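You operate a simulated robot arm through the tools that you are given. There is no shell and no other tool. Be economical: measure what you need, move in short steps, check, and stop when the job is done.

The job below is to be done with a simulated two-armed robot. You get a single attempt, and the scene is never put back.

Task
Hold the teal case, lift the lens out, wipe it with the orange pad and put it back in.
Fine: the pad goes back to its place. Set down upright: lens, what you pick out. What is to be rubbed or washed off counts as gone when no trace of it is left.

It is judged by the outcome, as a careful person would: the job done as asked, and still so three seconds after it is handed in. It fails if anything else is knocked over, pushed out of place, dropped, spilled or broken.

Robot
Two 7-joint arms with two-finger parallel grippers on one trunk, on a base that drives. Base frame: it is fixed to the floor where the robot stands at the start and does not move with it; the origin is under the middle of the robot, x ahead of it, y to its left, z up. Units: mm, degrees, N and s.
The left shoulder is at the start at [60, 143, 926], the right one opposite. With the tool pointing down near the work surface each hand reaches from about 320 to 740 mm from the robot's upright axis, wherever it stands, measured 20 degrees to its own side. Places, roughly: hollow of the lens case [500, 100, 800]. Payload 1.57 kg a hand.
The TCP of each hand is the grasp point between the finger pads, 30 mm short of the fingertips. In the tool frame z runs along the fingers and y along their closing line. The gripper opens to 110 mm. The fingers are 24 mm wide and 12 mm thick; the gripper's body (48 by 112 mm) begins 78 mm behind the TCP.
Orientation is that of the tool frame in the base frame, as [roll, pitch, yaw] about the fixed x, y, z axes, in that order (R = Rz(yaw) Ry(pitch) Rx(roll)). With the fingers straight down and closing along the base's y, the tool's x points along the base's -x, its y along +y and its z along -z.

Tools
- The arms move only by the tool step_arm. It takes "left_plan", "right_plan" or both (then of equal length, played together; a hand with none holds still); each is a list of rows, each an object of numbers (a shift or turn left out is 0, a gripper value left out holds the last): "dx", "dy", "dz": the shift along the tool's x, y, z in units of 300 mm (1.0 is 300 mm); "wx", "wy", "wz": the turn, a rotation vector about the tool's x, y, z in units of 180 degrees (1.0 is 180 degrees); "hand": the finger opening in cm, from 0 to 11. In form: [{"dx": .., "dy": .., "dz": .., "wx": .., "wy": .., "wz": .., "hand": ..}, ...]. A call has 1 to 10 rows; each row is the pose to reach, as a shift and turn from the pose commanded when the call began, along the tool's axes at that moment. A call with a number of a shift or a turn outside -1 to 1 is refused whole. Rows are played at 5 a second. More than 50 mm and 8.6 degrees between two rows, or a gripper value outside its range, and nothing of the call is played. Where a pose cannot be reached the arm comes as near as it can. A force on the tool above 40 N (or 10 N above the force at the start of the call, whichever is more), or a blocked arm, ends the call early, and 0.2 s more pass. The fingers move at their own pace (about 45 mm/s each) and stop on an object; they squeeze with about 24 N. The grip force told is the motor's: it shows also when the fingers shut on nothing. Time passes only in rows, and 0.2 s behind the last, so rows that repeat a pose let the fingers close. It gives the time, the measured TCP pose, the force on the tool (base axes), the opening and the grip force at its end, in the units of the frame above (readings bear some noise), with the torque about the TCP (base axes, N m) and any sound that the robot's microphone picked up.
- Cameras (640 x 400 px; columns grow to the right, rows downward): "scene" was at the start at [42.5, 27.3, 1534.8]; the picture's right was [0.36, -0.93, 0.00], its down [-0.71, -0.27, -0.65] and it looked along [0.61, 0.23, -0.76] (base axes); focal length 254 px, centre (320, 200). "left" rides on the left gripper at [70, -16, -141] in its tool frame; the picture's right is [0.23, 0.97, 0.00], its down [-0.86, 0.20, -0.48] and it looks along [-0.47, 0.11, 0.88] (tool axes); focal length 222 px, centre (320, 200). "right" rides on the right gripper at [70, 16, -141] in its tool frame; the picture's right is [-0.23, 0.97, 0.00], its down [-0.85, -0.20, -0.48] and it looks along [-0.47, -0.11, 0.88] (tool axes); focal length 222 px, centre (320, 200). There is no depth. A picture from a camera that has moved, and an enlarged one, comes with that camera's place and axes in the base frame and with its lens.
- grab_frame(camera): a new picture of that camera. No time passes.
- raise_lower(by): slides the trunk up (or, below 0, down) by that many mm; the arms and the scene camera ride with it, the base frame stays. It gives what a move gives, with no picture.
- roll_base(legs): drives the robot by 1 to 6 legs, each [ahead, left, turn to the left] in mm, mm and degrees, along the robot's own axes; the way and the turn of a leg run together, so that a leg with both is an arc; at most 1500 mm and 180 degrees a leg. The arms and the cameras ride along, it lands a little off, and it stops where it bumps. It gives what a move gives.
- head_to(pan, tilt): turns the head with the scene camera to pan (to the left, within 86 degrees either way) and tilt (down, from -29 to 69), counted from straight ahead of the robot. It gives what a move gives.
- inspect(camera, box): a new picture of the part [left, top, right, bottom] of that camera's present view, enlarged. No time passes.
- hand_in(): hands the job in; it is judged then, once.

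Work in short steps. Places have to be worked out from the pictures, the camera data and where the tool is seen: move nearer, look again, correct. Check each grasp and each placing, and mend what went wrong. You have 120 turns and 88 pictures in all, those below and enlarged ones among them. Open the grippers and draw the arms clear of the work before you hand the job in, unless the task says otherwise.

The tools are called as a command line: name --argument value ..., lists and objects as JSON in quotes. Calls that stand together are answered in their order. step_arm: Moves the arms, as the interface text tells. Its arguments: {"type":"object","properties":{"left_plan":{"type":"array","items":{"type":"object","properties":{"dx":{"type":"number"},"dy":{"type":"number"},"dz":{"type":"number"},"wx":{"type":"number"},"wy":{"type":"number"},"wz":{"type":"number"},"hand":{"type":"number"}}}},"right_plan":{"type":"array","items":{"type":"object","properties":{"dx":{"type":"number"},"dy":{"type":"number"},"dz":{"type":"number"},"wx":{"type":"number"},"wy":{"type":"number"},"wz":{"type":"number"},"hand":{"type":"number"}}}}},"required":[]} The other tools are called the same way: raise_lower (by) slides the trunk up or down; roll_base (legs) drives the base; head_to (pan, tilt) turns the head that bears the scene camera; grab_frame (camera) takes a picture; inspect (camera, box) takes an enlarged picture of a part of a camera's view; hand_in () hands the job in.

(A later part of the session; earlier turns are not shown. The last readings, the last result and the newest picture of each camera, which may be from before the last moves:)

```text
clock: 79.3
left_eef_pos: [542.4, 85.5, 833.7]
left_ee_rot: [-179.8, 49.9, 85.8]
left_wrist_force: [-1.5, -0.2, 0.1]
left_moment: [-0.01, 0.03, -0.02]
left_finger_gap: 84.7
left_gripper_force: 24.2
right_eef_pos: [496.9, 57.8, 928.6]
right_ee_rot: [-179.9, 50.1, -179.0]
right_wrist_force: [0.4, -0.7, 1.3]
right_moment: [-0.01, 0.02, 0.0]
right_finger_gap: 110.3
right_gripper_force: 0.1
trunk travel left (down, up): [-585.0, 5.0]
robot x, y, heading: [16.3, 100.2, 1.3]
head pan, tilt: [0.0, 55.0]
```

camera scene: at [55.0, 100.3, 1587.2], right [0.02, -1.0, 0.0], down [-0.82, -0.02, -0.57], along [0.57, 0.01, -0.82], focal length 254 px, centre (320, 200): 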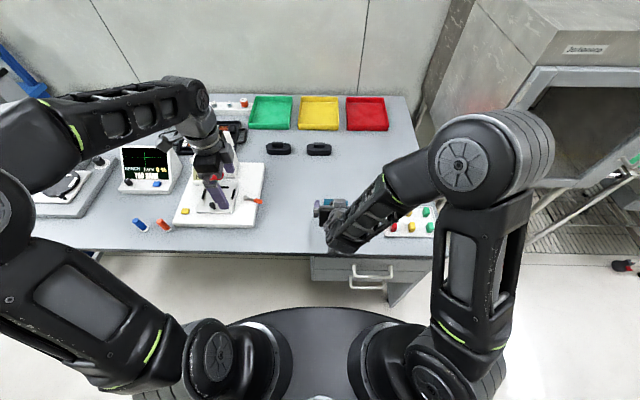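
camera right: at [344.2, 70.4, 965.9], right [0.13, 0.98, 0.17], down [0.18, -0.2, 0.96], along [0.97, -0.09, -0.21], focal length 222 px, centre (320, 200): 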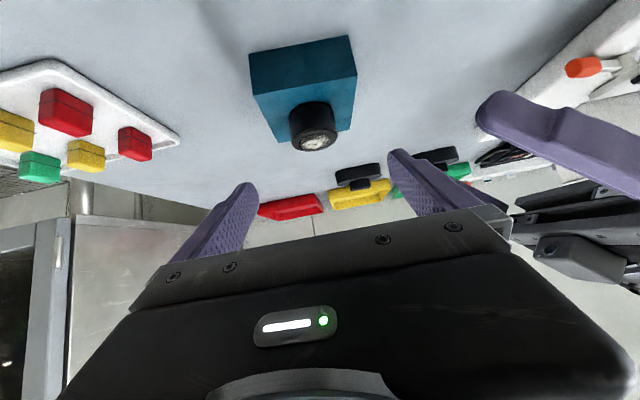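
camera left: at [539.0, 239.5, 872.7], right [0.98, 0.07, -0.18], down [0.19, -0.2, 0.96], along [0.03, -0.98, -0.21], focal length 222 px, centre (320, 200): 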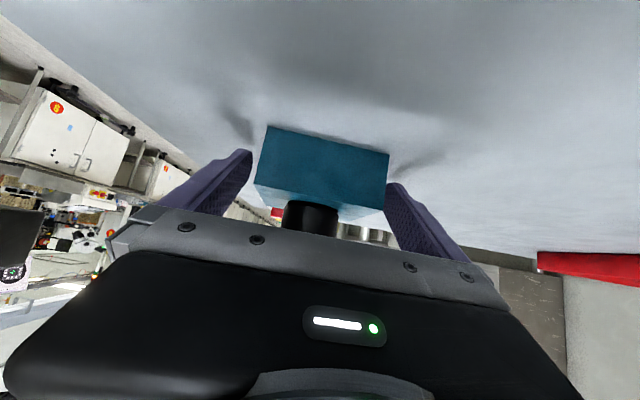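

Case held (84.7 mm). I narrow the right hand to 7 cm and lower it around the lens barrel.

step_arm --right_plan '[{"hand": 6.5}, {"hand": 6.5}, {"dx": 0.03, "dy": -0.002, "dz": 0.07, "hand": 6.5}, {"dx": 0.06, "dy": -0.004, "dz": 0.14, "hand": 6.5}, {"dx": 0.084, "dy": -0.005, "dz": 0.2, "hand": 6.5}, {"dx": 0.084, "dy": -0.005, "dz": 0.2, "hand": 6.5}]'

grab_frame --camera "right"

```text
clock: 80.7
left_eef_pos: [542.8, 84.4, 834.1]
left_ee_rot: [180.0, 50.0, 85.7]
left_wrist_force: [0.4, 1.2, 0.6]
left_moment: [-0.07, 0.02, -0.07]
left_finger_gap: 84.4
left_gripper_force: 24.1
right_eef_pos: [527.9, 57.9, 871.2]
right_ee_rot: [180.0, 50.1, -179.0]
right_wrist_force: [0.4, -0.5, -0.7]
right_moment: [-0.03, -0.02, 0.0]
right_finger_gap: 64.9
right_gripper_force: 0.2
trunk travel left (down, up): [-585.0, 5.0]
robot x, y, heading: [12.6, 100.6, 1.5]
head pan, tilt: [0.0, 55.0]
```

```text
29 pictures are left
camera right: at [374.7, 69.1, 907.9], right [0.13, 0.98, 0.17], down [0.18, -0.2, 0.96], along [0.97, -0.09, -0.2], focal length 222 px, centre (320, 200)
```

right: 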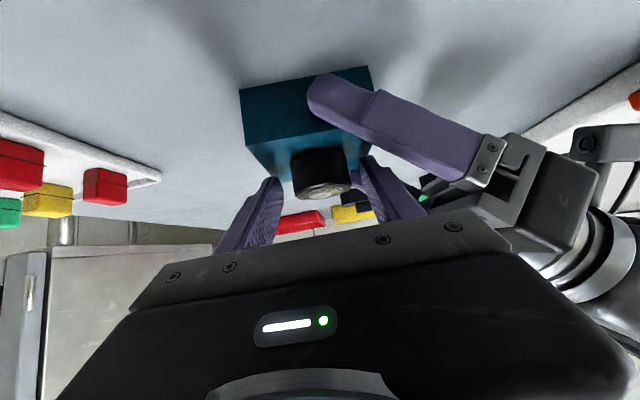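

The barrel is centred between the right fingers. I close on it.

step_arm --right_plan '[{"hand": 3}, {"hand": 3}, {"hand": 3}, {"hand": 3}]'

```text
clock: 81.7
left_eef_pos: [543.5, 84.7, 833.2]
left_ee_rot: [-179.8, 49.9, 85.7]
left_wrist_force: [0.5, 0.0, -0.5]
left_moment: [0.0, 0.03, -0.01]
left_finger_gap: 84.7
left_gripper_force: 23.6
right_eef_pos: [527.9, 56.6, 871.1]
right_ee_rot: [179.9, 50.2, -179.0]
right_wrist_force: [0.7, -0.1, 0.6]
right_moment: [0.01, 0.0, 0.0]
right_finger_gap: 43.7
right_gripper_force: 24.5
trunk travel left (down, up): [-585.0, 5.0]
robot x, y, heading: [13.9, 99.6, 1.2]
head pan, tilt: [0.0, 55.0]
```

Gripped at 43.7 mm. I lift the lens vertically while the left hand holds the case.

step_arm --right_plan '[{"dx": -0.013, "dz": -0.0107}, {"dx": -0.026, "dz": -0.0214}, {"dx": -0.051, "dz": -0.0427}, {"dx": -0.102, "dz": -0.0855}, {"dx": -0.153, "dz": -0.128}, {"dx": -0.2045, "dz": -0.171}]'

grab_frame --camera "right"

```text
clock: 83.1
left_eef_pos: [543.0, 85.3, 834.6]
left_ee_rot: [-179.8, 50.0, 85.7]
left_wrist_force: [-0.9, 0.0, -0.6]
left_moment: [-0.05, 0.05, -0.04]
left_finger_gap: 84.7
left_gripper_force: 24.4
right_eef_pos: [528.4, 56.9, 952.5]
right_ee_rot: [-179.9, 50.1, -178.9]
right_wrist_force: [-0.5, -1.0, -1.3]
right_moment: [0.02, -0.01, 0.01]
right_finger_gap: 43.5
right_gripper_force: 24.4
trunk travel left (down, up): [-585.0, 5.0]
robot x, y, heading: [13.2, 98.6, 1.3]
head pan, tilt: [0.0, 55.0]
```

```text
28 pictures are left
camera right: at [374.1, 69.1, 989.2], right [0.13, 0.98, 0.17], down [0.18, -0.2, 0.96], along [0.97, -0.09, -0.21], focal length 222 px, centre (320, 200)
```

right: 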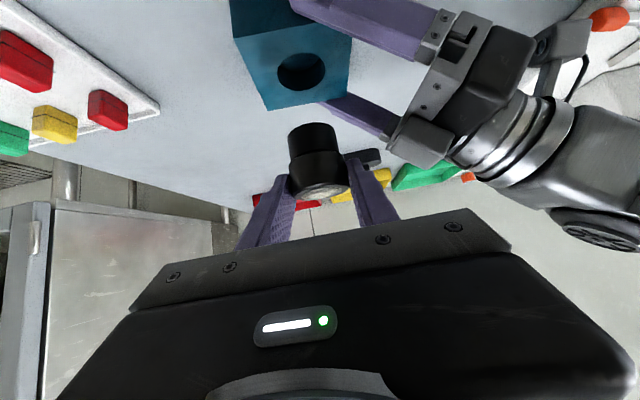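

The lens is out cleanly, the case stayed. The left hand lets go of the case and draws back, then straightens.

step_arm --left_plan '[{"hand": 11}, {"hand": 11}, {"hand": 11}, {"dz": -0.1}, {"dz": -0.22}, {"dz": -0.34}, {"dz": -0.46}, {"dz": -0.6}, {"dz": -0.7}]'

step_arm --left_plan '[{"wy": 0.04}, {"wy": 0.08}, {"wy": 0.12}, {"wy": 0.16}, {"wy": 0.2}, {"wy": 0.24}, {"wy": 0.278}]'

```text
clock: 85.0
left_eef_pos: [549.6, 222.4, 956.7]
left_ee_rot: [-179.1, 50.6, 85.3]
left_wrist_force: [5.4, -5.0, -3.7]
left_moment: [-0.44, 0.21, -0.96]
left_finger_gap: 110.1
left_gripper_force: 0.1
right_eef_pos: [527.6, 55.7, 951.4]
right_ee_rot: [-179.9, 50.2, -179.1]
right_wrist_force: [-1.2, 0.3, -0.6]
right_moment: [0.0, 0.01, -0.02]
right_finger_gap: 43.4
right_gripper_force: 23.6
trunk travel left (down, up): [-585.0, 5.0]
robot x, y, heading: [12.1, 96.5, 1.2]
head pan, tilt: [0.0, 55.0]
stopped in row 9 (left hand): the force on the tool passed its limit (the readings are from after the stop); the commanded pose is now the measured one
```

```text
clock: 86.6
left_eef_pos: [550.1, 223.3, 956.8]
left_ee_rot: [-179.5, 0.4, 84.7]
left_wrist_force: [0.7, -0.2, -0.1]
left_moment: [0.02, 0.01, -0.02]
left_finger_gap: 109.8
left_gripper_force: 0.1
right_eef_pos: [527.9, 56.3, 952.3]
right_ee_rot: [180.0, 50.1, -179.0]
right_wrist_force: [0.5, 0.5, -1.0]
right_moment: [-0.01, 0.04, 0.03]
right_finger_gap: 43.8
right_gripper_force: 23.6
trunk travel left (down, up): [-585.0, 5.0]
robot x, y, heading: [13.0, 99.5, 1.5]
head pan, tilt: [0.0, 55.0]
```

The left hand met something at the end of its retreat; I look to see whether anything was moved.

head_to --pan 25 --tilt 50

grab_frame --camera "scene"

inspect --camera "scene" --box '[140, 90, 460, 290]'

```text
clock: 87.5
left_eef_pos: [550.4, 223.4, 956.3]
left_ee_rot: [-179.2, 0.6, 84.8]
left_wrist_force: [-0.1, -0.2, 0.5]
left_moment: [0.02, 0.02, -0.01]
left_finger_gap: 110.1
left_gripper_force: 0.1
right_eef_pos: [528.0, 55.1, 951.7]
right_ee_rot: [-180.0, 50.1, -179.0]
right_wrist_force: [0.7, 0.0, -0.6]
right_moment: [0.02, -0.01, -0.03]
right_finger_gap: 43.7
right_gripper_force: 23.6
trunk travel left (down, up): [-585.0, 5.0]
robot x, y, heading: [13.5, 98.6, 1.2]
head pan, tilt: [25.0, 50.0]
```

```text
27 pictures are left
camera scene: at [52.2, 132.4, 1593.7], right [0.44, -0.9, 0.0], down [-0.69, -0.34, -0.64], along [0.58, 0.28, -0.77], focal length 254 px, centre (320, 200)
```

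scene: 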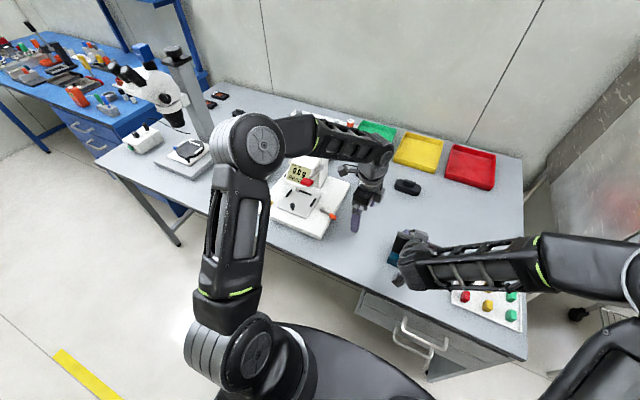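

```text
2.00 times, centred on (300, 190) of scene
camera zoom: at [52.2, 132.4, 1593.7], right [0.44, -0.9, 0.0], down [-0.69, -0.34, -0.64], along [0.58, 0.28, -0.77], focal length 508 px, centre (360, 220)
```

zoom: 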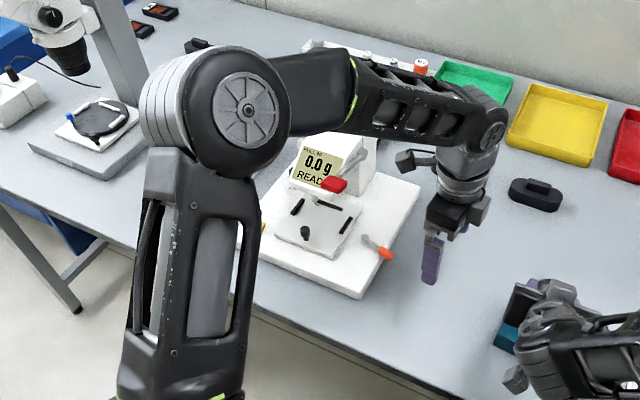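

Tester stands in place; its green cap is hidden by the forearm. I raise the left hand first and then start toward the orange pad, checking the cap.

step_arm --left_plan '[{"dz": -0.12}, {"dz": -0.24}, {"dz": -0.36}, {"dx": 0.0, "dy": -0.15, "dz": -0.36}, {"dx": 0.1, "dy": -0.27, "dz": -0.36}, {"dx": 0.22, "dy": -0.36, "dz": -0.36}, {"dx": 0.36, "dy": -0.42, "dz": -0.36}, {"dx": 0.52, "dy": -0.446, "dz": -0.36}, {"dx": 0.68, "dy": -0.446, "dz": -0.36}, {"dx": 0.84, "dy": -0.446, "dz": -0.36}]'

inspect --camera "scene" --box '[140, 90, 460, 290]'

```text
clock: 89.7
left_eef_pos: [441.8, 490.9, 1061.0]
left_ee_rot: [-179.3, 0.6, 84.9]
left_wrist_force: [-0.3, -0.1, 0.6]
left_moment: [-0.01, -0.01, -0.02]
left_finger_gap: 109.9
left_gripper_force: 0.0
right_eef_pos: [526.8, 56.7, 950.7]
right_ee_rot: [-179.9, 50.1, -179.1]
right_wrist_force: [0.0, 0.5, -0.1]
right_moment: [-0.02, 0.01, -0.03]
right_finger_gap: 43.4
right_gripper_force: 23.9
trunk travel left (down, up): [-585.0, 5.0]
robot x, y, heading: [12.2, 100.8, 1.6]
head pan, tilt: [25.0, 50.0]
```

```text
2.00 times, centred on (300, 190) of scene
camera zoom: at [52.4, 133.4, 1593.7], right [0.44, -0.9, 0.0], down [-0.69, -0.34, -0.64], along [0.58, 0.28, -0.77], focal length 508 px, centre (360, 220)
```

zoom: 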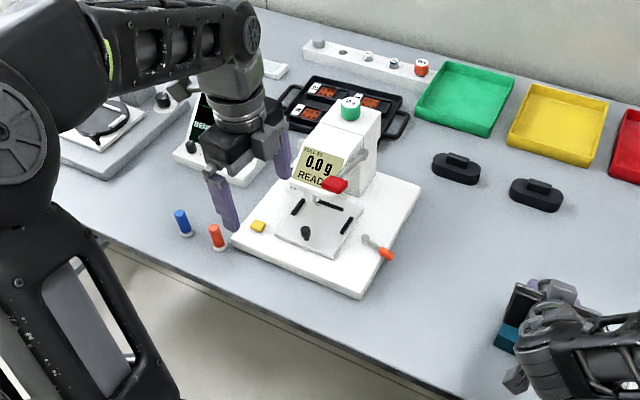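

All in place, green cap too. The orange pad is at about (459,641), close to the tester's corner, so I'll grip it high. I move above it with fingers half open and look.

step_arm --left_plan '[{"dx": 0.14, "dy": 0.005, "hand": 6}, {"dx": 0.28, "dy": 0.01, "hand": 6}, {"dx": 0.4, "dy": 0.015, "dz": 0.05, "hand": 6}, {"dx": 0.5, "dy": 0.015, "dz": 0.15, "hand": 6}, {"dx": 0.5, "dy": 0.015, "dz": 0.25, "hand": 6}, {"dx": 0.5, "dy": 0.015, "dz": 0.3, "hand": 6}]'

grab_frame --camera "left"

```text
clock: 91.1
left_eef_pos: [458.6, 637.4, 970.0]
left_ee_rot: [-179.3, 0.6, 84.8]
left_wrist_force: [0.2, 0.0, -0.5]
left_moment: [-0.02, 0.05, 0.0]
left_finger_gap: 60.3
left_gripper_force: 0.1
right_eef_pos: [527.5, 57.1, 952.2]
right_ee_rot: [179.9, 50.1, -179.0]
right_wrist_force: [1.3, 0.3, -1.5]
right_moment: [0.01, 0.01, 0.02]
right_finger_gap: 43.7
right_gripper_force: 23.4
trunk travel left (down, up): [-585.0, 5.0]
robot x, y, heading: [12.7, 99.9, 1.2]
head pan, tilt: [25.0, 50.0]
```

```text
24 pictures are left
camera left: at [450.6, 710.5, 1112.3], right [0.99, 0.14, -0.01], down [0.13, -0.87, 0.48], along [0.05, -0.48, -0.87], focal length 222 px, centre (320, 200)
```

left: 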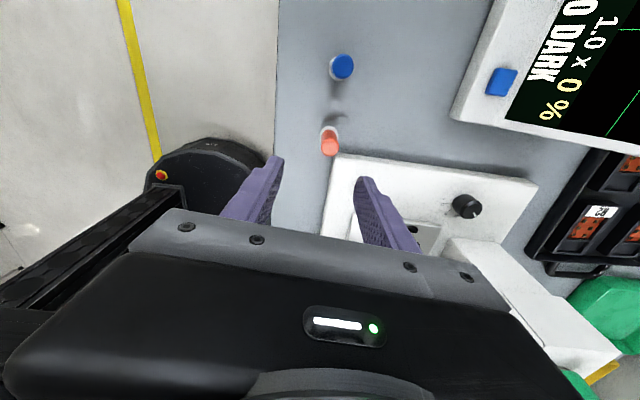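

I enlarge to fix the pad's axis precisely.

inspect --camera "left" --box '[290, 100, 386, 160]'

```text
6.67 times, centred on (338, 130) of left
camera zoom: at [450.6, 710.5, 1112.3], right [0.99, 0.14, -0.01], down [0.13, -0.87, 0.48], along [0.05, -0.48, -0.87], focal length 1481 px, centre (200, 667)
```

zoom: 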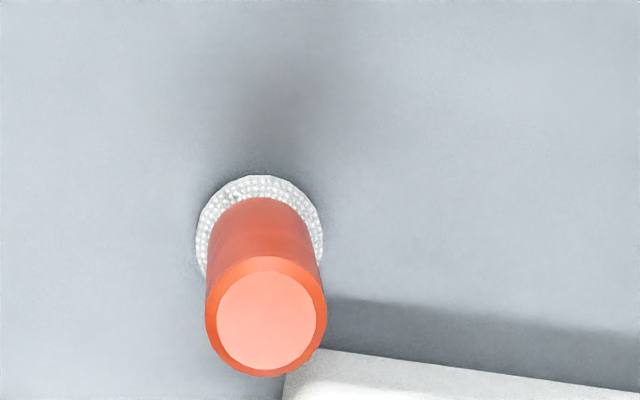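

Pad axis (466,643), top z≈867, handle 20 mm. I lower to TCP z≈864 and close.

step_arm --left_plan '[{"dx": 0.022, "dy": 0.024, "dz": 0.1, "hand": 5}, {"dx": 0.022, "dy": 0.024, "dz": 0.2, "hand": 5}, {"dx": 0.022, "dy": 0.024, "dz": 0.3, "hand": 5}, {"dx": 0.022, "dy": 0.024, "dz": 0.353, "hand": 5}, {"dx": 0.022, "dy": 0.024, "dz": 0.353, "hand": 1}, {"dx": 0.022, "dy": 0.024, "dz": 0.353, "hand": 1}, {"dx": 0.022, "dy": 0.024, "dz": 0.353, "hand": 1}, {"dx": 0.022, "dy": 0.024, "dz": 0.353, "hand": 1}]'

grab_frame --camera "left"

```text
clock: 92.9
left_eef_pos: [464.3, 639.9, 865.5]
left_ee_rot: [-179.2, 0.5, 84.8]
left_wrist_force: [0.2, -0.6, 0.4]
left_moment: [0.0, 0.02, 0.03]
left_finger_gap: 19.2
left_gripper_force: 24.3
right_eef_pos: [527.1, 55.6, 950.8]
right_ee_rot: [179.9, 50.1, -179.1]
right_wrist_force: [-0.5, -0.3, -2.0]
right_moment: [0.04, 0.03, 0.0]
right_finger_gap: 43.5
right_gripper_force: 24.3
trunk travel left (down, up): [-585.0, 5.0]
robot x, y, heading: [13.1, 97.3, 0.9]
head pan, tilt: [25.0, 50.0]
```

```text
22 pictures are left
camera left: at [456.5, 713.1, 1008.5], right [0.99, 0.14, -0.01], down [0.13, -0.87, 0.48], along [0.06, -0.48, -0.87], focal length 222 px, centre (320, 200)
```

left: 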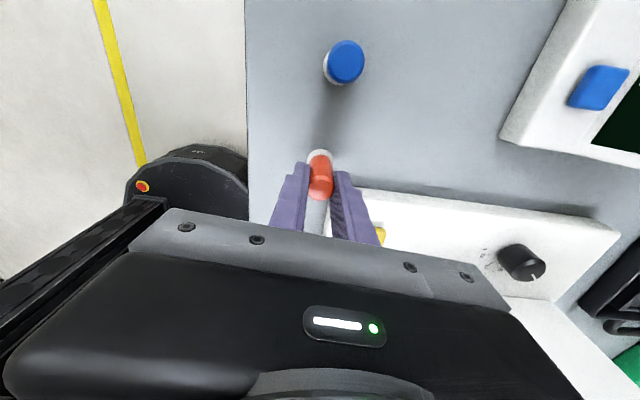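

Pad gripped (19.2 mm; home TCP ≈(465,641,865)). I lift it straight up and raise the lens a further 60 mm.

step_arm --left_plan '[{"dz": -0.08}, {"dz": -0.22}, {"dz": -0.36}, {"dz": -0.5}, {"dz": -0.65}, {"dz": -0.8}]' --right_plan '[{"dx": -0.025, "dz": -0.021}, {"dx": -0.05, "dz": -0.042}, {"dx": -0.075, "dz": -0.063}, {"dx": -0.1, "dz": -0.084}, {"dx": -0.125, "dz": -0.105}, {"dx": -0.153, "dz": -0.128}]'

```text
clock: 94.3
left_eef_pos: [464.8, 641.8, 1105.1]
left_ee_rot: [-179.3, 0.5, 84.9]
left_wrist_force: [0.1, -0.3, -0.2]
left_moment: [-0.03, -0.01, -0.01]
left_finger_gap: 19.2
left_gripper_force: 23.9
right_eef_pos: [526.4, 55.2, 1013.0]
right_ee_rot: [-180.0, 50.2, -179.2]
right_wrist_force: [0.2, 0.4, -1.1]
right_moment: [0.02, 0.02, -0.01]
right_finger_gap: 43.3
right_gripper_force: 24.2
trunk travel left (down, up): [-585.0, 5.0]
robot x, y, heading: [13.7, 99.0, 1.5]
head pan, tilt: [25.0, 50.0]
```

Now I carry the pad high across towards the lens, in two stages.

step_arm --left_plan '[{"dx": -0.12, "dy": 0.027}, {"dx": -0.24, "dy": 0.053}, {"dx": -0.36, "dy": 0.08}, {"dx": -0.48, "dy": 0.107}, {"dx": -0.6, "dy": 0.133}, {"dx": -0.72, "dy": 0.16}, {"dx": -0.84, "dy": 0.187}, {"dx": -0.96, "dy": 0.213}]'

step_arm --left_plan '[{"dx": -0.12, "dy": 0.027}, {"dx": -0.24, "dy": 0.053}, {"dx": -0.36, "dy": 0.08}, {"dx": -0.48, "dy": 0.107}, {"dx": -0.6, "dy": 0.133}, {"dx": -0.7, "dy": 0.16}]'

head_to --pan 0 --tilt 50

inspect --camera "scene" --box '[240, 130, 400, 230]'

grab_frame --camera "left"

```text
clock: 96.1
left_eef_pos: [504.2, 349.9, 1107.3]
left_ee_rot: [-179.3, 0.5, 84.9]
left_wrist_force: [-0.8, -0.8, -0.5]
left_moment: [0.03, 0.0, -0.02]
left_finger_gap: 19.1
left_gripper_force: 24.0
right_eef_pos: [527.0, 54.5, 1011.5]
right_ee_rot: [180.0, 50.2, -179.0]
right_wrist_force: [0.0, 0.1, -0.9]
right_moment: [0.02, 0.01, -0.01]
right_finger_gap: 43.5
right_gripper_force: 23.7
trunk travel left (down, up): [-585.0, 5.0]
robot x, y, heading: [14.2, 99.5, 1.4]
head pan, tilt: [25.0, 50.0]
```

```text
clock: 97.5
left_eef_pos: [534.6, 135.4, 1107.9]
left_ee_rot: [-179.4, 0.5, 84.7]
left_wrist_force: [-0.4, 0.1, 0.6]
left_moment: [0.01, 0.0, 0.01]
left_finger_gap: 19.0
left_gripper_force: 24.3
right_eef_pos: [527.5, 54.9, 1012.2]
right_ee_rot: [-180.0, 50.0, -179.1]
right_wrist_force: [0.4, -0.4, -0.7]
right_moment: [-0.01, -0.01, 0.02]
right_finger_gap: 43.5
right_gripper_force: 24.0
trunk travel left (down, up): [-585.0, 5.0]
robot x, y, heading: [10.5, 99.2, 1.2]
head pan, tilt: [25.0, 50.0]
```

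```text
clock: 98.4
left_eef_pos: [534.7, 135.6, 1108.9]
left_ee_rot: [-179.3, 0.6, 84.8]
left_wrist_force: [0.4, 0.6, 0.1]
left_moment: [-0.02, 0.0, 0.02]
left_finger_gap: 19.0
left_gripper_force: 24.0
right_eef_pos: [527.9, 55.5, 1012.3]
right_ee_rot: [-180.0, 50.1, -179.0]
right_wrist_force: [0.6, 0.2, -1.0]
right_moment: [-0.02, 0.01, -0.03]
right_finger_gap: 43.6
right_gripper_force: 24.5
trunk travel left (down, up): [-585.0, 5.0]
robot x, y, heading: [10.6, 101.0, 1.1]
head pan, tilt: [0.0, 50.0]
```

```text
4.00 times, centred on (320, 180) of scene
camera zoom: at [60.1, 100.1, 1593.7], right [0.02, -1.0, 0.0], down [-0.77, -0.02, -0.64], along [0.64, 0.01, -0.77], focal length 1017 px, centre (320, 280)
```

zoom: 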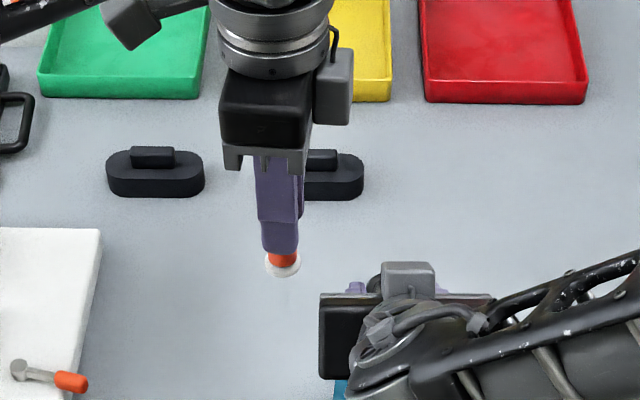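

```text
20 pictures are left
camera left: at [527.2, 208.9, 1251.0], right [0.99, 0.14, -0.01], down [0.13, -0.87, 0.48], along [0.06, -0.48, -0.87], focal length 222 px, centre (320, 200)
```

left: 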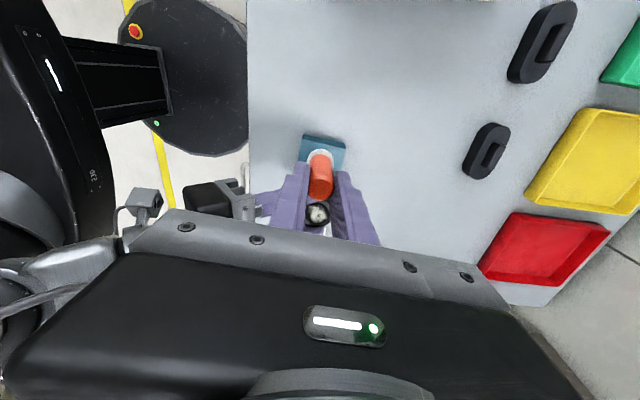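

I enlarge the left view to get the pad foot and lens relation exactly.

inspect --camera "left" --box '[280, 130, 376, 230]'

```text
4.00 times, centred on (328, 180) of left
camera zoom: at [527.2, 208.9, 1251.0], right [0.99, 0.14, -0.01], down [0.13, -0.87, 0.48], along [0.06, -0.48, -0.87], focal length 888 px, centre (288, 280)
```

zoom: 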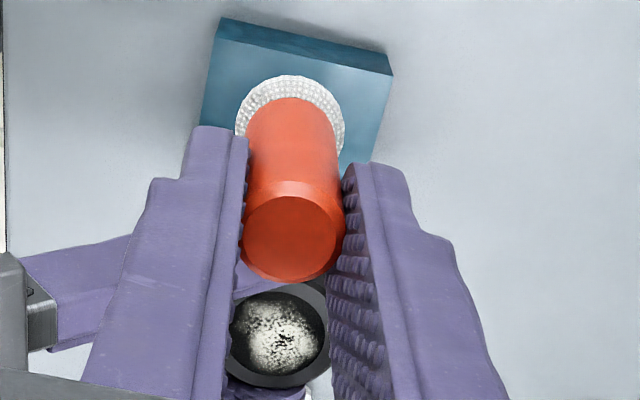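

Pad axis is +1.3/+3 mm from the TCP; lens axis ≈(542.5,55.5), rim ≈1008. I bring the pad over the lens and lower to about 10 mm above.

step_arm --left_plan '[{"dx": -0.1, "dy": 0.017}, {"dx": -0.2, "dy": 0.034}, {"dx": -0.2735, "dy": 0.046}, {"dx": -0.2735, "dy": 0.046, "dz": 0.045}, {"dx": -0.2735, "dy": 0.046, "dz": 0.085}, {"dx": -0.2735, "dy": 0.046, "dz": 0.085}]'

grab_frame --camera "right"

inspect --camera "left" --box '[280, 130, 376, 230]'

```text
clock: 99.8
left_eef_pos: [540.0, 53.0, 1083.6]
left_ee_rot: [-179.3, 0.6, 84.9]
left_wrist_force: [0.3, -0.1, -0.5]
left_moment: [0.01, 0.0, -0.01]
left_finger_gap: 19.1
left_gripper_force: 23.7
right_eef_pos: [527.4, 55.9, 1012.6]
right_ee_rot: [-180.0, 50.1, -178.9]
right_wrist_force: [-0.2, 0.5, -1.1]
right_moment: [-0.02, -0.02, 0.06]
right_finger_gap: 43.6
right_gripper_force: 23.8
trunk travel left (down, up): [-585.0, 5.0]
robot x, y, heading: [15.0, 98.7, 1.2]
head pan, tilt: [0.0, 50.0]
```

```text
18 pictures are left
camera right: at [374.0, 68.0, 1049.4], right [0.13, 0.98, 0.17], down [0.18, -0.2, 0.96], along [0.97, -0.09, -0.21], focal length 222 px, centre (320, 200)
```

right: 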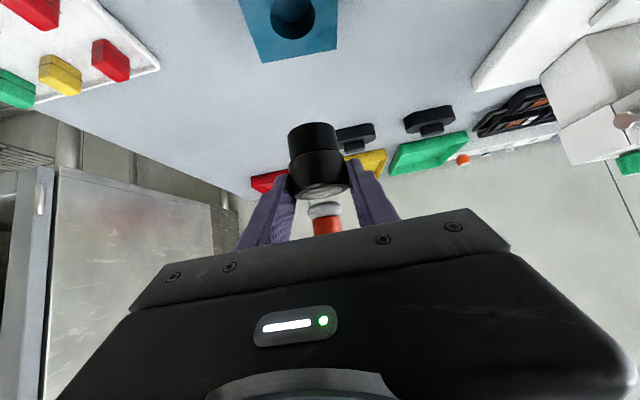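

```text
4.00 times, centred on (328, 180) of left
camera zoom: at [532.0, 126.7, 1226.3], right [0.99, 0.14, -0.01], down [0.13, -0.87, 0.48], along [0.06, -0.48, -0.87], focal length 888 px, centre (288, 280)
```

zoom: 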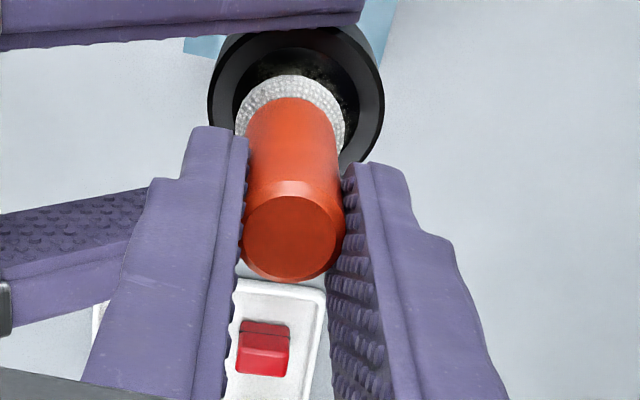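

Pad is within ~2 mm of the lens axis. I shift by that and lower gently until there is a contact force.

step_arm --left_plan '[{"dx": 0.0076, "dy": 0.003}, {"dx": 0.0076, "dy": 0.003, "dz": 0.02}, {"dx": 0.0076, "dy": 0.003, "dz": 0.027}, {"dx": 0.0076, "dy": 0.003, "dz": 0.033}, {"dx": 0.0076, "dy": 0.003, "dz": 0.033}]'

```text
clock: 101.0
left_eef_pos: [540.6, 57.4, 1074.4]
left_ee_rot: [-179.4, 0.6, 84.8]
left_wrist_force: [-1.0, -0.7, 3.9]
left_moment: [-0.03, 0.07, 0.04]
left_finger_gap: 19.4
left_gripper_force: 23.6
right_eef_pos: [526.5, 54.2, 1011.6]
right_ee_rot: [179.9, 50.0, -178.9]
right_wrist_force: [0.2, 0.1, -5.3]
right_moment: [0.03, 0.1, 0.02]
right_finger_gap: 43.6
right_gripper_force: 24.4
trunk travel left (down, up): [-585.0, 5.0]
robot x, y, heading: [14.3, 100.5, 1.5]
head pan, tilt: [0.0, 50.0]
```

Contact at about 4 N. I wipe with small circles at this pressure.

step_arm --left_plan '[{"dx": 0.015, "dz": 0.001}, {"dx": 0.01, "dy": 0.011, "dz": 0.001}, {"dy": 0.015, "dz": 0.001}, {"dx": -0.011, "dy": 0.011, "dz": 0.001}, {"dx": -0.015, "dz": 0.001}, {"dx": -0.011, "dy": -0.011, "dz": 0.001}, {"dy": -0.015, "dz": 0.001}, {"dx": 0.011, "dy": -0.011, "dz": 0.001}, {"dx": 0.015, "dz": 0.001}, {"dz": 0.001}]'

step_arm --left_plan '[{"dx": 0.02}, {"dx": 0.014, "dy": 0.014}, {"dy": 0.02}, {"dx": -0.014, "dy": 0.014}, {"dx": -0.02}, {"dx": -0.014, "dy": -0.014}, {"dy": -0.02}, {"dx": 0.014, "dy": -0.014}, {"dx": 0.02}, {"dx": 0.0}]'

```text
clock: 103.2
left_eef_pos: [541.1, 56.2, 1072.7]
left_ee_rot: [-179.4, 0.4, 84.8]
left_wrist_force: [-0.5, 4.9, 11.4]
left_moment: [0.23, 0.01, 0.04]
left_finger_gap: 18.9
left_gripper_force: 23.4
right_eef_pos: [526.8, 54.2, 1012.3]
right_ee_rot: [-179.8, 50.1, -179.1]
right_wrist_force: [0.7, -3.5, -12.3]
right_moment: [-0.01, 0.24, -0.07]
right_finger_gap: 43.3
right_gripper_force: 23.8
trunk travel left (down, up): [-585.0, 5.0]
robot x, y, heading: [9.8, 96.5, 1.3]
head pan, tilt: [0.0, 50.0]
```

```text
clock: 105.4
left_eef_pos: [542.2, 55.3, 1073.7]
left_ee_rot: [-179.4, 0.4, 84.9]
left_wrist_force: [0.3, 1.3, 3.1]
left_moment: [0.08, -0.07, 0.02]
left_finger_gap: 19.1
left_gripper_force: 24.0
right_eef_pos: [528.1, 54.2, 1012.2]
right_ee_rot: [-180.0, 50.2, -179.1]
right_wrist_force: [-0.6, -0.6, -4.5]
right_moment: [0.02, 0.09, 0.01]
right_finger_gap: 43.2
right_gripper_force: 23.9
trunk travel left (down, up): [-585.0, 5.0]
robot x, y, heading: [12.5, 99.8, 1.0]
head pan, tilt: [0.0, 50.0]
```

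I lift the pad and shift it aside to check the glass.

step_arm --left_plan '[{"dz": -0.06}, {"dz": -0.12}, {"dx": 0.13, "dz": -0.12}, {"dx": 0.27, "dz": -0.12}]'

inspect --camera "left" --box '[280, 130, 376, 230]'

```text
clock: 106.4
left_eef_pos: [547.4, 136.0, 1109.8]
left_ee_rot: [-179.4, 0.5, 84.8]
left_wrist_force: [0.1, -0.5, -0.2]
left_moment: [0.02, -0.01, -0.05]
left_finger_gap: 19.2
left_gripper_force: 23.4
right_eef_pos: [527.1, 55.3, 1011.6]
right_ee_rot: [-179.9, 50.3, -179.0]
right_wrist_force: [-0.2, 0.8, -0.7]
right_moment: [-0.01, 0.0, -0.03]
right_finger_gap: 43.0
right_gripper_force: 23.5
trunk travel left (down, up): [-585.0, 5.0]
robot x, y, heading: [12.2, 98.3, 1.5]
head pan, tilt: [0.0, 50.0]
```

```text
4.00 times, centred on (328, 180) of left
camera zoom: at [539.2, 209.4, 1252.9], right [0.99, 0.14, -0.01], down [0.13, -0.87, 0.49], along [0.06, -0.48, -0.87], focal length 888 px, centre (288, 280)
```

zoom: 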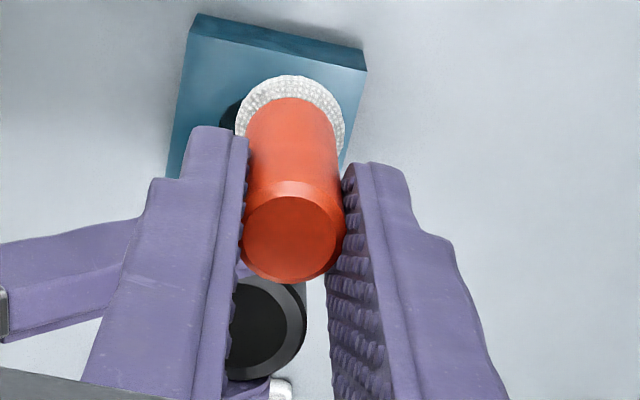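

The visible glass looks clean; I shift to see all of it.

step_arm --left_plan '[{"dx": 0.1, "dy": -0.04}, {"dx": 0.2, "dy": -0.06}]'

inspect --camera "left" --box '[270, 180, 366, 270]'

```text
clock: 107.0
left_eef_pos: [536.6, 197.5, 1107.9]
left_ee_rot: [-179.3, 0.5, 84.6]
left_wrist_force: [0.3, 0.2, 0.1]
left_moment: [0.04, 0.0, 0.02]
left_finger_gap: 19.1
left_gripper_force: 24.1
right_eef_pos: [527.1, 54.8, 1012.1]
right_ee_rot: [180.0, 50.2, -179.0]
right_wrist_force: [-0.2, 0.6, -0.7]
right_moment: [0.0, 0.0, 0.0]
right_finger_gap: 43.3
right_gripper_force: 23.8
trunk travel left (down, up): [-585.0, 5.0]
robot x, y, heading: [14.5, 101.9, 1.2]
head pan, tilt: [0.0, 50.0]
```

```text
4.44 times, centred on (318, 225) of left
camera zoom: at [528.1, 271.2, 1251.7], right [0.99, 0.14, -0.01], down [0.13, -0.87, 0.48], along [0.05, -0.48, -0.87], focal length 987 px, centre (329, 89)
```

zoom: 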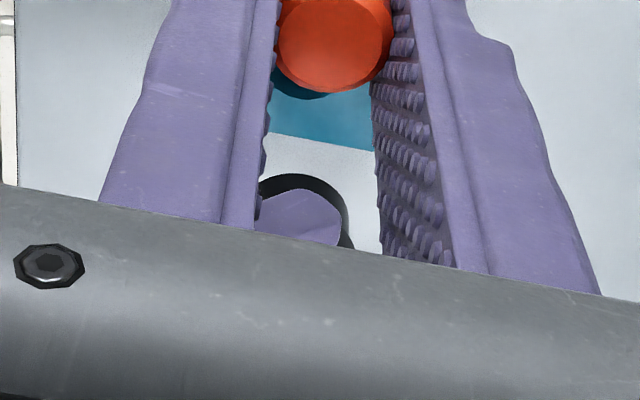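

The right finger masks part of the glass. I shift the left camera back and up to get an unobstructed look.

step_arm --left_plan '[{"dz": -0.1}, {"dx": -0.04, "dy": -0.12, "dz": -0.173}, {"dx": -0.09, "dy": -0.24, "dz": -0.173}, {"dx": -0.14, "dy": -0.362, "dz": -0.173}]'

inspect --camera "left" --box '[340, 190, 420, 240]'

```text
clock: 108.0
left_eef_pos: [424.4, 165.4, 1163.4]
left_ee_rot: [-179.4, 0.5, 84.7]
left_wrist_force: [-0.3, -0.1, 0.8]
left_moment: [0.04, -0.01, -0.01]
left_finger_gap: 19.1
left_gripper_force: 24.0
right_eef_pos: [525.7, 55.8, 1013.8]
right_ee_rot: [-180.0, 50.2, -179.0]
right_wrist_force: [-0.4, -0.7, -1.1]
right_moment: [-0.01, 0.01, 0.01]
right_finger_gap: 43.6
right_gripper_force: 23.7
trunk travel left (down, up): [-585.0, 5.0]
robot x, y, heading: [17.2, 100.3, 1.1]
head pan, tilt: [0.0, 50.0]
```

```text
8.00 times, centred on (380, 215) of left
camera zoom: at [416.9, 238.6, 1305.6], right [0.99, 0.14, -0.01], down [0.13, -0.87, 0.48], along [0.06, -0.48, -0.87], focal length 1777 px, centre (-160, 80)
```

zoom: 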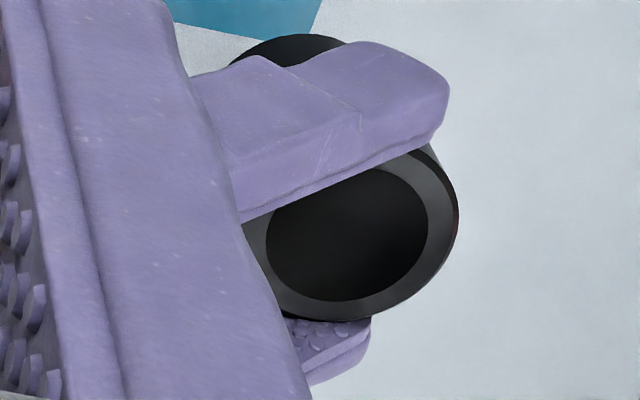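

The visible glass is clean; one strip is masked, so I'll wipe a second time, a bit wider, to be sure.

step_arm --left_plan '[{"dy": 0.14}, {"dy": 0.28}, {"dy": 0.421}, {"dx": -0.11, "dy": 0.421, "dz": 0.06}, {"dx": -0.22, "dy": 0.421, "dz": 0.12}, {"dx": -0.327, "dy": 0.421, "dz": 0.177}, {"dx": -0.327, "dy": 0.421, "dz": 0.25}, {"dx": -0.327, "dy": 0.421, "dz": 0.285}, {"dx": -0.327, "dy": 0.421, "dz": 0.297}, {"dx": -0.327, "dy": 0.421, "dz": 0.298}]'

```text
clock: 110.2
left_eef_pos: [540.5, 56.0, 1072.1]
left_ee_rot: [-179.5, 0.7, 84.8]
left_wrist_force: [-1.4, 0.8, 8.1]
left_moment: [0.02, 0.06, 0.02]
left_finger_gap: 19.1
left_gripper_force: 24.0
left hand out of reach, approached as far as the arm can: row 2, 3, 4, 5
right_eef_pos: [527.2, 55.6, 1012.6]
right_ee_rot: [-180.0, 50.0, -179.2]
right_wrist_force: [0.8, 0.2, -9.1]
right_moment: [-0.02, 0.18, -0.04]
right_finger_gap: 43.1
right_gripper_force: 24.3
trunk travel left (down, up): [-585.0, 5.0]
robot x, y, heading: [7.8, 100.5, 1.3]
head pan, tilt: [0.0, 50.0]
```

Contact at ~8 N. I wipe again in wider circles with bias to both y sides.

step_arm --left_plan '[{"dx": 0.022}, {"dx": 0.018, "dy": 0.014}, {"dy": 0.022}, {"dx": -0.016, "dy": 0.016}, {"dx": -0.022}, {"dx": -0.016, "dy": -0.016}, {"dy": -0.022}, {"dx": 0.018, "dy": -0.016}, {"dx": 0.024}, {"dx": 0.02, "dy": 0.01}]'

step_arm --left_plan '[{"dy": -0.02}, {"dx": -0.01, "dy": -0.03}, {"dx": -0.03, "dy": -0.02}, {"dx": -0.04, "dy": 0.0}, {"dx": -0.02, "dy": 0.01}, {"dx": 0.0}, {"dx": 0.0, "dy": 0.01}, {"dx": -0.02, "dy": -0.01}]'

```text
clock: 112.4
left_eef_pos: [544.3, 63.4, 1072.1]
left_ee_rot: [-179.3, 0.5, 84.8]
left_wrist_force: [-4.6, -1.8, 11.9]
left_moment: [-0.15, 0.21, 0.0]
left_finger_gap: 19.1
left_gripper_force: 23.8
right_eef_pos: [526.9, 55.3, 1011.6]
right_ee_rot: [-179.9, 50.3, -179.1]
right_wrist_force: [4.0, 1.4, -12.0]
right_moment: [-0.05, 0.21, -0.01]
right_finger_gap: 43.0
right_gripper_force: 24.1
trunk travel left (down, up): [-585.0, 5.0]
robot x, y, heading: [13.6, 98.5, 1.2]
head pan, tilt: [0.0, 50.0]
```

```text
clock: 114.2
left_eef_pos: [539.1, 58.7, 1072.5]
left_ee_rot: [-179.4, 0.5, 84.8]
left_wrist_force: [0.3, 0.6, -0.4]
left_moment: [0.04, 0.02, -0.02]
left_finger_gap: 19.1
left_gripper_force: 24.1
right_eef_pos: [527.3, 55.4, 1013.3]
right_ee_rot: [-180.0, 50.2, -179.0]
right_wrist_force: [-1.0, -0.2, -1.3]
right_moment: [-0.01, 0.0, -0.02]
right_finger_gap: 43.2
right_gripper_force: 24.3
trunk travel left (down, up): [-585.0, 5.0]
robot x, y, heading: [16.2, 102.0, 1.1]
head pan, tilt: [0.0, 50.0]
```

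Force vanished at the same height, so pad or lens slid a little in its grip. I check from the right camera after raising the pad slightly.

step_arm --left_plan '[{"dz": -0.05}, {"dz": -0.12}, {"dx": 0.13, "dz": -0.12}, {"dx": 0.27, "dz": -0.12}]'

grab_frame --camera "right"

inspect --camera "left" --box '[280, 130, 376, 230]'

```text
clock: 115.2
left_eef_pos: [548.1, 140.0, 1110.1]
left_ee_rot: [-179.4, 0.6, 84.8]
left_wrist_force: [-0.6, 0.6, -0.2]
left_moment: [-0.01, -0.01, 0.02]
left_finger_gap: 19.1
left_gripper_force: 23.9
right_eef_pos: [527.8, 55.7, 1013.3]
right_ee_rot: [179.9, 50.1, -179.0]
right_wrist_force: [0.2, 0.4, -1.3]
right_moment: [0.0, 0.01, 0.01]
right_finger_gap: 43.4
right_gripper_force: 23.9
trunk travel left (down, up): [-585.0, 5.0]
robot x, y, heading: [11.5, 100.3, 1.1]
head pan, tilt: [0.0, 50.0]
```

```text
13 pictures are left
camera right: at [373.8, 68.2, 1049.5], right [0.13, 0.98, 0.17], down [0.18, -0.2, 0.96], along [0.97, -0.09, -0.2], focal length 222 px, centre (320, 200)
```

right: 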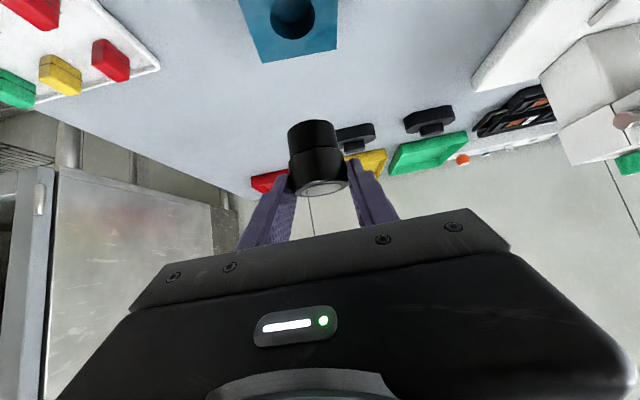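

```text
4.00 times, centred on (328, 180) of left
camera zoom: at [540.9, 212.3, 1252.3], right [0.99, 0.14, -0.01], down [0.13, -0.87, 0.49], along [0.06, -0.48, -0.87], focal length 888 px, centre (288, 280)
```

zoom: 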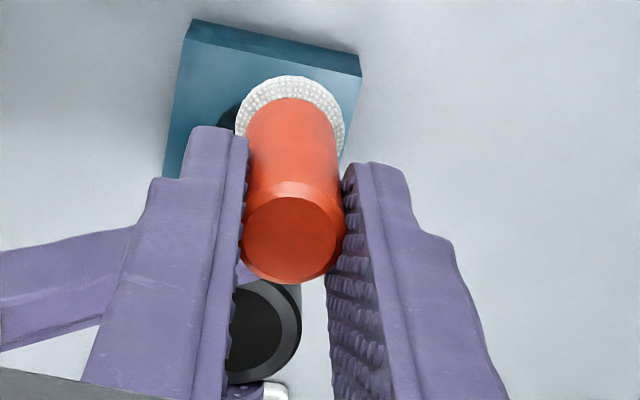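

The lens slid only ~1.5 mm; the pad is unchanged in its grip. I take the pad back high to its place.

step_arm --left_plan '[{"dx": 0.12, "dy": -0.03}, {"dx": 0.24, "dy": -0.06}, {"dx": 0.36, "dy": -0.09}, {"dx": 0.48, "dy": -0.12}, {"dx": 0.6, "dy": -0.15}, {"dx": 0.72, "dy": -0.18}, {"dx": 0.82, "dy": -0.213}]'

step_arm --left_plan '[{"dx": 0.12, "dy": -0.03}, {"dx": 0.24, "dy": -0.06}, {"dx": 0.36, "dy": -0.09}, {"dx": 0.48, "dy": -0.12}, {"dx": 0.6, "dy": -0.15}, {"dx": 0.72, "dy": -0.18}, {"dx": 0.818, "dy": -0.213}, {"dx": 0.818, "dy": -0.213}]'

```text
clock: 116.8
left_eef_pos: [506.5, 390.5, 1107.7]
left_ee_rot: [-179.3, 0.6, 84.9]
left_wrist_force: [-0.8, 0.4, -0.2]
left_moment: [0.01, -0.02, 0.01]
left_finger_gap: 19.1
left_gripper_force: 24.1
right_eef_pos: [526.4, 54.7, 1012.1]
right_ee_rot: [-180.0, 50.1, -179.0]
right_wrist_force: [-0.2, 0.2, -1.1]
right_moment: [-0.01, 0.0, -0.01]
right_finger_gap: 43.2
right_gripper_force: 23.6
trunk travel left (down, up): [-585.0, 5.0]
robot x, y, heading: [12.8, 100.9, 1.0]
head pan, tilt: [0.0, 50.0]
```

```text
clock: 118.6
left_eef_pos: [466.9, 638.1, 1106.4]
left_ee_rot: [-179.2, 0.5, 84.9]
left_wrist_force: [-0.1, -0.3, -0.1]
left_moment: [0.02, -0.03, 0.02]
left_finger_gap: 19.4
left_gripper_force: 24.2
right_eef_pos: [526.9, 54.5, 1012.5]
right_ee_rot: [179.9, 50.2, -179.0]
right_wrist_force: [-0.2, 0.2, -1.1]
right_moment: [0.01, 0.02, -0.05]
right_finger_gap: 43.4
right_gripper_force: 23.5
trunk travel left (down, up): [-585.0, 5.0]
robot x, y, heading: [12.1, 98.0, 1.3]
head pan, tilt: [0.0, 50.0]
```

I correct by 2–3 mm and lower the pad to its place.

step_arm --left_plan '[{"dx": 0.009, "dy": -0.008}, {"dx": 0.009, "dy": -0.008, "dz": 0.14}, {"dx": 0.009, "dy": -0.008, "dz": 0.28}, {"dx": 0.009, "dy": -0.008, "dz": 0.42}, {"dx": 0.009, "dy": -0.008, "dz": 0.56}, {"dx": 0.009, "dy": -0.008, "dz": 0.68}, {"dx": 0.009, "dy": -0.008, "dz": 0.76}, {"dx": 0.009, "dy": -0.008, "dz": 0.785}, {"dx": 0.009, "dy": -0.008, "dz": 0.798}, {"dx": 0.009, "dy": -0.008, "dz": 0.8}]'

grab_frame --camera "left"

```text
clock: 120.8
left_eef_pos: [460.6, 639.5, 866.2]
left_ee_rot: [-179.4, 0.5, 84.9]
left_wrist_force: [-1.4, 1.1, 5.9]
left_moment: [0.03, 0.0, 0.02]
left_finger_gap: 18.9
left_gripper_force: 23.8
right_eef_pos: [526.9, 55.3, 1012.4]
right_ee_rot: [-180.0, 50.3, -179.0]
right_wrist_force: [-0.4, 0.2, -0.7]
right_moment: [0.03, -0.02, 0.0]
right_finger_gap: 43.1
right_gripper_force: 24.5
trunk travel left (down, up): [-585.0, 5.0]
robot x, y, heading: [12.5, 96.6, 1.2]
head pan, tilt: [0.0, 50.0]
```

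```text
11 pictures are left
camera left: at [452.4, 712.5, 1008.0], right [0.99, 0.14, -0.01], down [0.13, -0.87, 0.48], along [0.06, -0.48, -0.88], focal length 222 px, centre (320, 200)
```

left: 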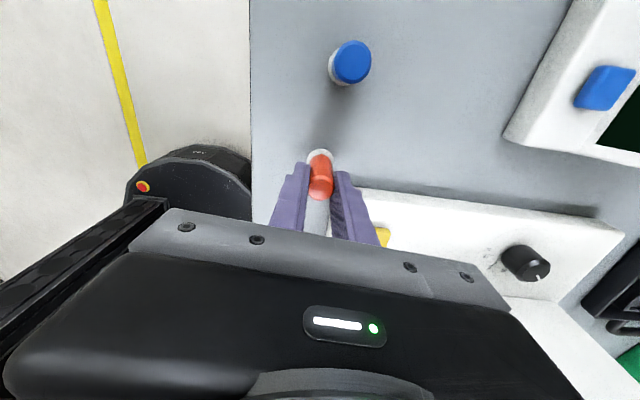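

Compared with the picture at pickup, it's ~4 mm short in x. I lift a hair, shift +4 mm, and set it down, then release.

step_arm --left_plan '[{"dz": -0.015}, {"dx": 0.002, "dy": 0.0145, "dz": -0.015}, {"dx": 0.002, "dy": 0.0145, "dz": -0.006}, {"dx": 0.002, "dy": 0.0145, "dz": -0.001}, {"dx": 0.002, "dy": 0.0145, "dz": -0.001}]'

grab_frame --camera "left"

```text
clock: 122.0
left_eef_pos: [465.6, 639.3, 864.9]
left_ee_rot: [-179.5, 0.5, 84.9]
left_wrist_force: [-1.2, 0.7, 9.2]
left_moment: [0.0, 0.01, 0.02]
left_finger_gap: 19.1
left_gripper_force: 24.0
right_eef_pos: [526.4, 54.3, 1011.8]
right_ee_rot: [-179.9, 50.1, -179.1]
right_wrist_force: [-0.2, 1.0, -0.7]
right_moment: [-0.01, -0.01, 0.02]
right_finger_gap: 43.1
right_gripper_force: 24.0
trunk travel left (down, up): [-585.0, 5.0]
robot x, y, heading: [15.4, 99.9, 1.4]
head pan, tilt: [0.0, 50.0]
```

```text
10 pictures are left
camera left: at [456.9, 712.1, 1007.9], right [0.99, 0.14, -0.01], down [0.13, -0.87, 0.48], along [0.06, -0.48, -0.88], focal length 222 px, centre (320, 200)
```

left: 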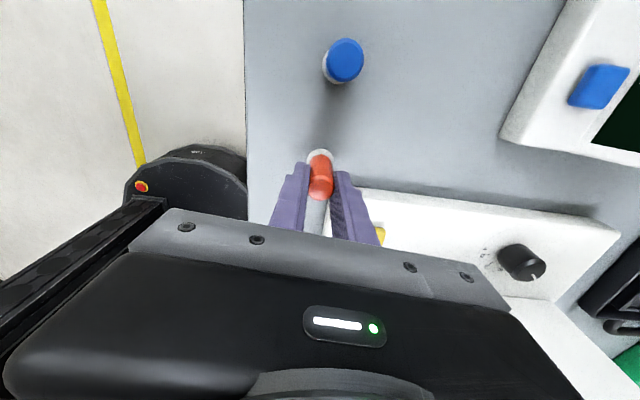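

Matches the original view. I ease the pressure, open, and rise.

step_arm --left_plan '[{"dz": -0.004}, {"dz": -0.004, "hand": 5}, {"dz": -0.004, "hand": 5}, {"dz": -0.004, "hand": 5}, {"dz": -0.12, "hand": 5}, {"dz": -0.26, "hand": 5}, {"dz": -0.4, "hand": 6}, {"dz": -0.54, "hand": 8}, {"dz": -0.65, "hand": 11}]'

inspect --camera "left" --box '[260, 60, 420, 200]'

```text
clock: 124.0
left_eef_pos: [466.2, 639.8, 1060.4]
left_ee_rot: [-179.3, 0.4, 84.7]
left_wrist_force: [-0.5, 0.8, 0.1]
left_moment: [0.02, -0.03, 0.02]
left_finger_gap: 109.5
left_gripper_force: 0.4
right_eef_pos: [526.5, 54.5, 1011.3]
right_ee_rot: [-180.0, 50.1, -179.0]
right_wrist_force: [-0.3, 0.0, 0.2]
right_moment: [-0.03, 0.01, 0.0]
right_finger_gap: 43.3
right_gripper_force: 23.9
trunk travel left (down, up): [-585.0, 5.0]
robot x, y, heading: [14.8, 99.0, 1.4]
head pan, tilt: [0.0, 50.0]
```

```text
2.86 times, centred on (340, 130) of left
camera zoom: at [457.3, 712.0, 1203.1], right [0.99, 0.14, -0.01], down [0.13, -0.87, 0.48], along [0.06, -0.48, -0.87], focal length 635 px, centre (263, 400)
```

zoom: 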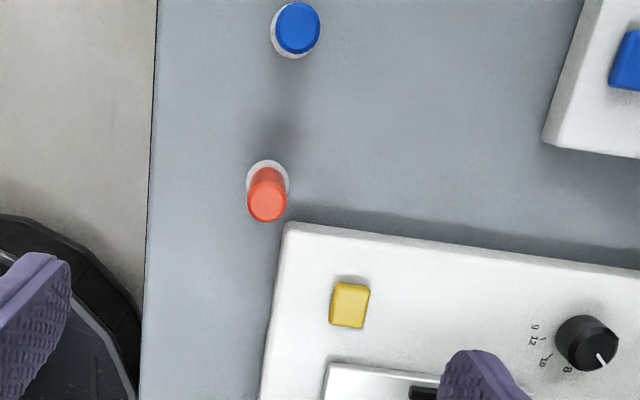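

The pad stands back in place. I bring the left hand back to its pre-hold pose by the case along the earlier safe route.

step_arm --left_plan '[{"dx": -0.13, "dy": 0.012, "dz": -0.04}, {"dx": -0.27, "dy": 0.025, "dz": -0.043}, {"dx": -0.41, "dy": 0.037, "dz": -0.043}, {"dx": -0.55, "dy": 0.05, "dz": -0.043}, {"dx": -0.69, "dy": 0.062, "dz": -0.043}, {"dx": -0.82, "dy": 0.074, "dz": -0.043}, {"dx": -0.94, "dy": 0.085, "dz": -0.043}]'

step_arm --left_plan '[{"dx": -0.092, "dy": 0.051, "dz": 0.087}, {"dx": -0.183, "dy": 0.102, "dz": 0.173}, {"dx": -0.274, "dy": 0.153, "dz": 0.26}, {"dx": -0.365, "dy": 0.204, "dz": 0.347}, {"dx": -0.457, "dy": 0.255, "dz": 0.433}, {"dx": -0.548, "dy": 0.306, "dz": 0.52}]'

step_arm --left_plan '[{"wy": -0.04}, {"wy": -0.08}, {"wy": -0.12}, {"wy": -0.16}, {"wy": -0.2}, {"wy": -0.24}, {"wy": -0.278}]'

```text
clock: 125.6
left_eef_pos: [463.9, 356.9, 1075.2]
left_ee_rot: [-179.3, 0.5, 84.8]
left_wrist_force: [0.8, -0.2, -0.1]
left_moment: [0.01, -0.03, 0.01]
left_finger_gap: 109.9
left_gripper_force: 0.0
right_eef_pos: [527.4, 54.2, 1011.8]
right_ee_rot: [179.9, 50.1, -179.1]
right_wrist_force: [0.0, 0.8, -2.0]
right_moment: [0.0, 0.0, 0.03]
right_finger_gap: 43.0
right_gripper_force: 24.4
trunk travel left (down, up): [-585.0, 5.0]
robot x, y, heading: [14.8, 95.8, 1.2]
head pan, tilt: [0.0, 50.0]
```

```text
clock: 127.0
left_eef_pos: [539.2, 183.9, 918.0]
left_ee_rot: [-179.2, 0.5, 84.8]
left_wrist_force: [0.5, -0.8, -0.3]
left_moment: [0.03, 0.02, -0.01]
left_finger_gap: 110.1
left_gripper_force: 0.0
right_eef_pos: [527.7, 55.3, 1011.1]
right_ee_rot: [180.0, 50.1, -179.1]
right_wrist_force: [0.6, -1.2, -1.8]
right_moment: [-0.02, 0.0, 0.01]
right_finger_gap: 43.2
right_gripper_force: 24.1
trunk travel left (down, up): [-585.0, 5.0]
robot x, y, heading: [9.9, 94.3, 1.1]
head pan, tilt: [0.0, 50.0]
```

```text
clock: 128.6
left_eef_pos: [542.0, 184.3, 919.9]
left_ee_rot: [-179.0, 50.8, 85.5]
left_wrist_force: [0.4, 0.3, 1.0]
left_moment: [0.0, 0.01, 0.02]
left_finger_gap: 110.1
left_gripper_force: 0.0
right_eef_pos: [527.4, 55.9, 1011.9]
right_ee_rot: [-179.9, 50.1, -178.9]
right_wrist_force: [0.1, 1.0, -1.2]
right_moment: [-0.01, 0.01, 0.01]
right_finger_gap: 42.9
right_gripper_force: 24.3
trunk travel left (down, up): [-585.0, 5.0]
robot x, y, heading: [13.5, 96.6, 1.1]
head pan, tilt: [0.0, 50.0]
```

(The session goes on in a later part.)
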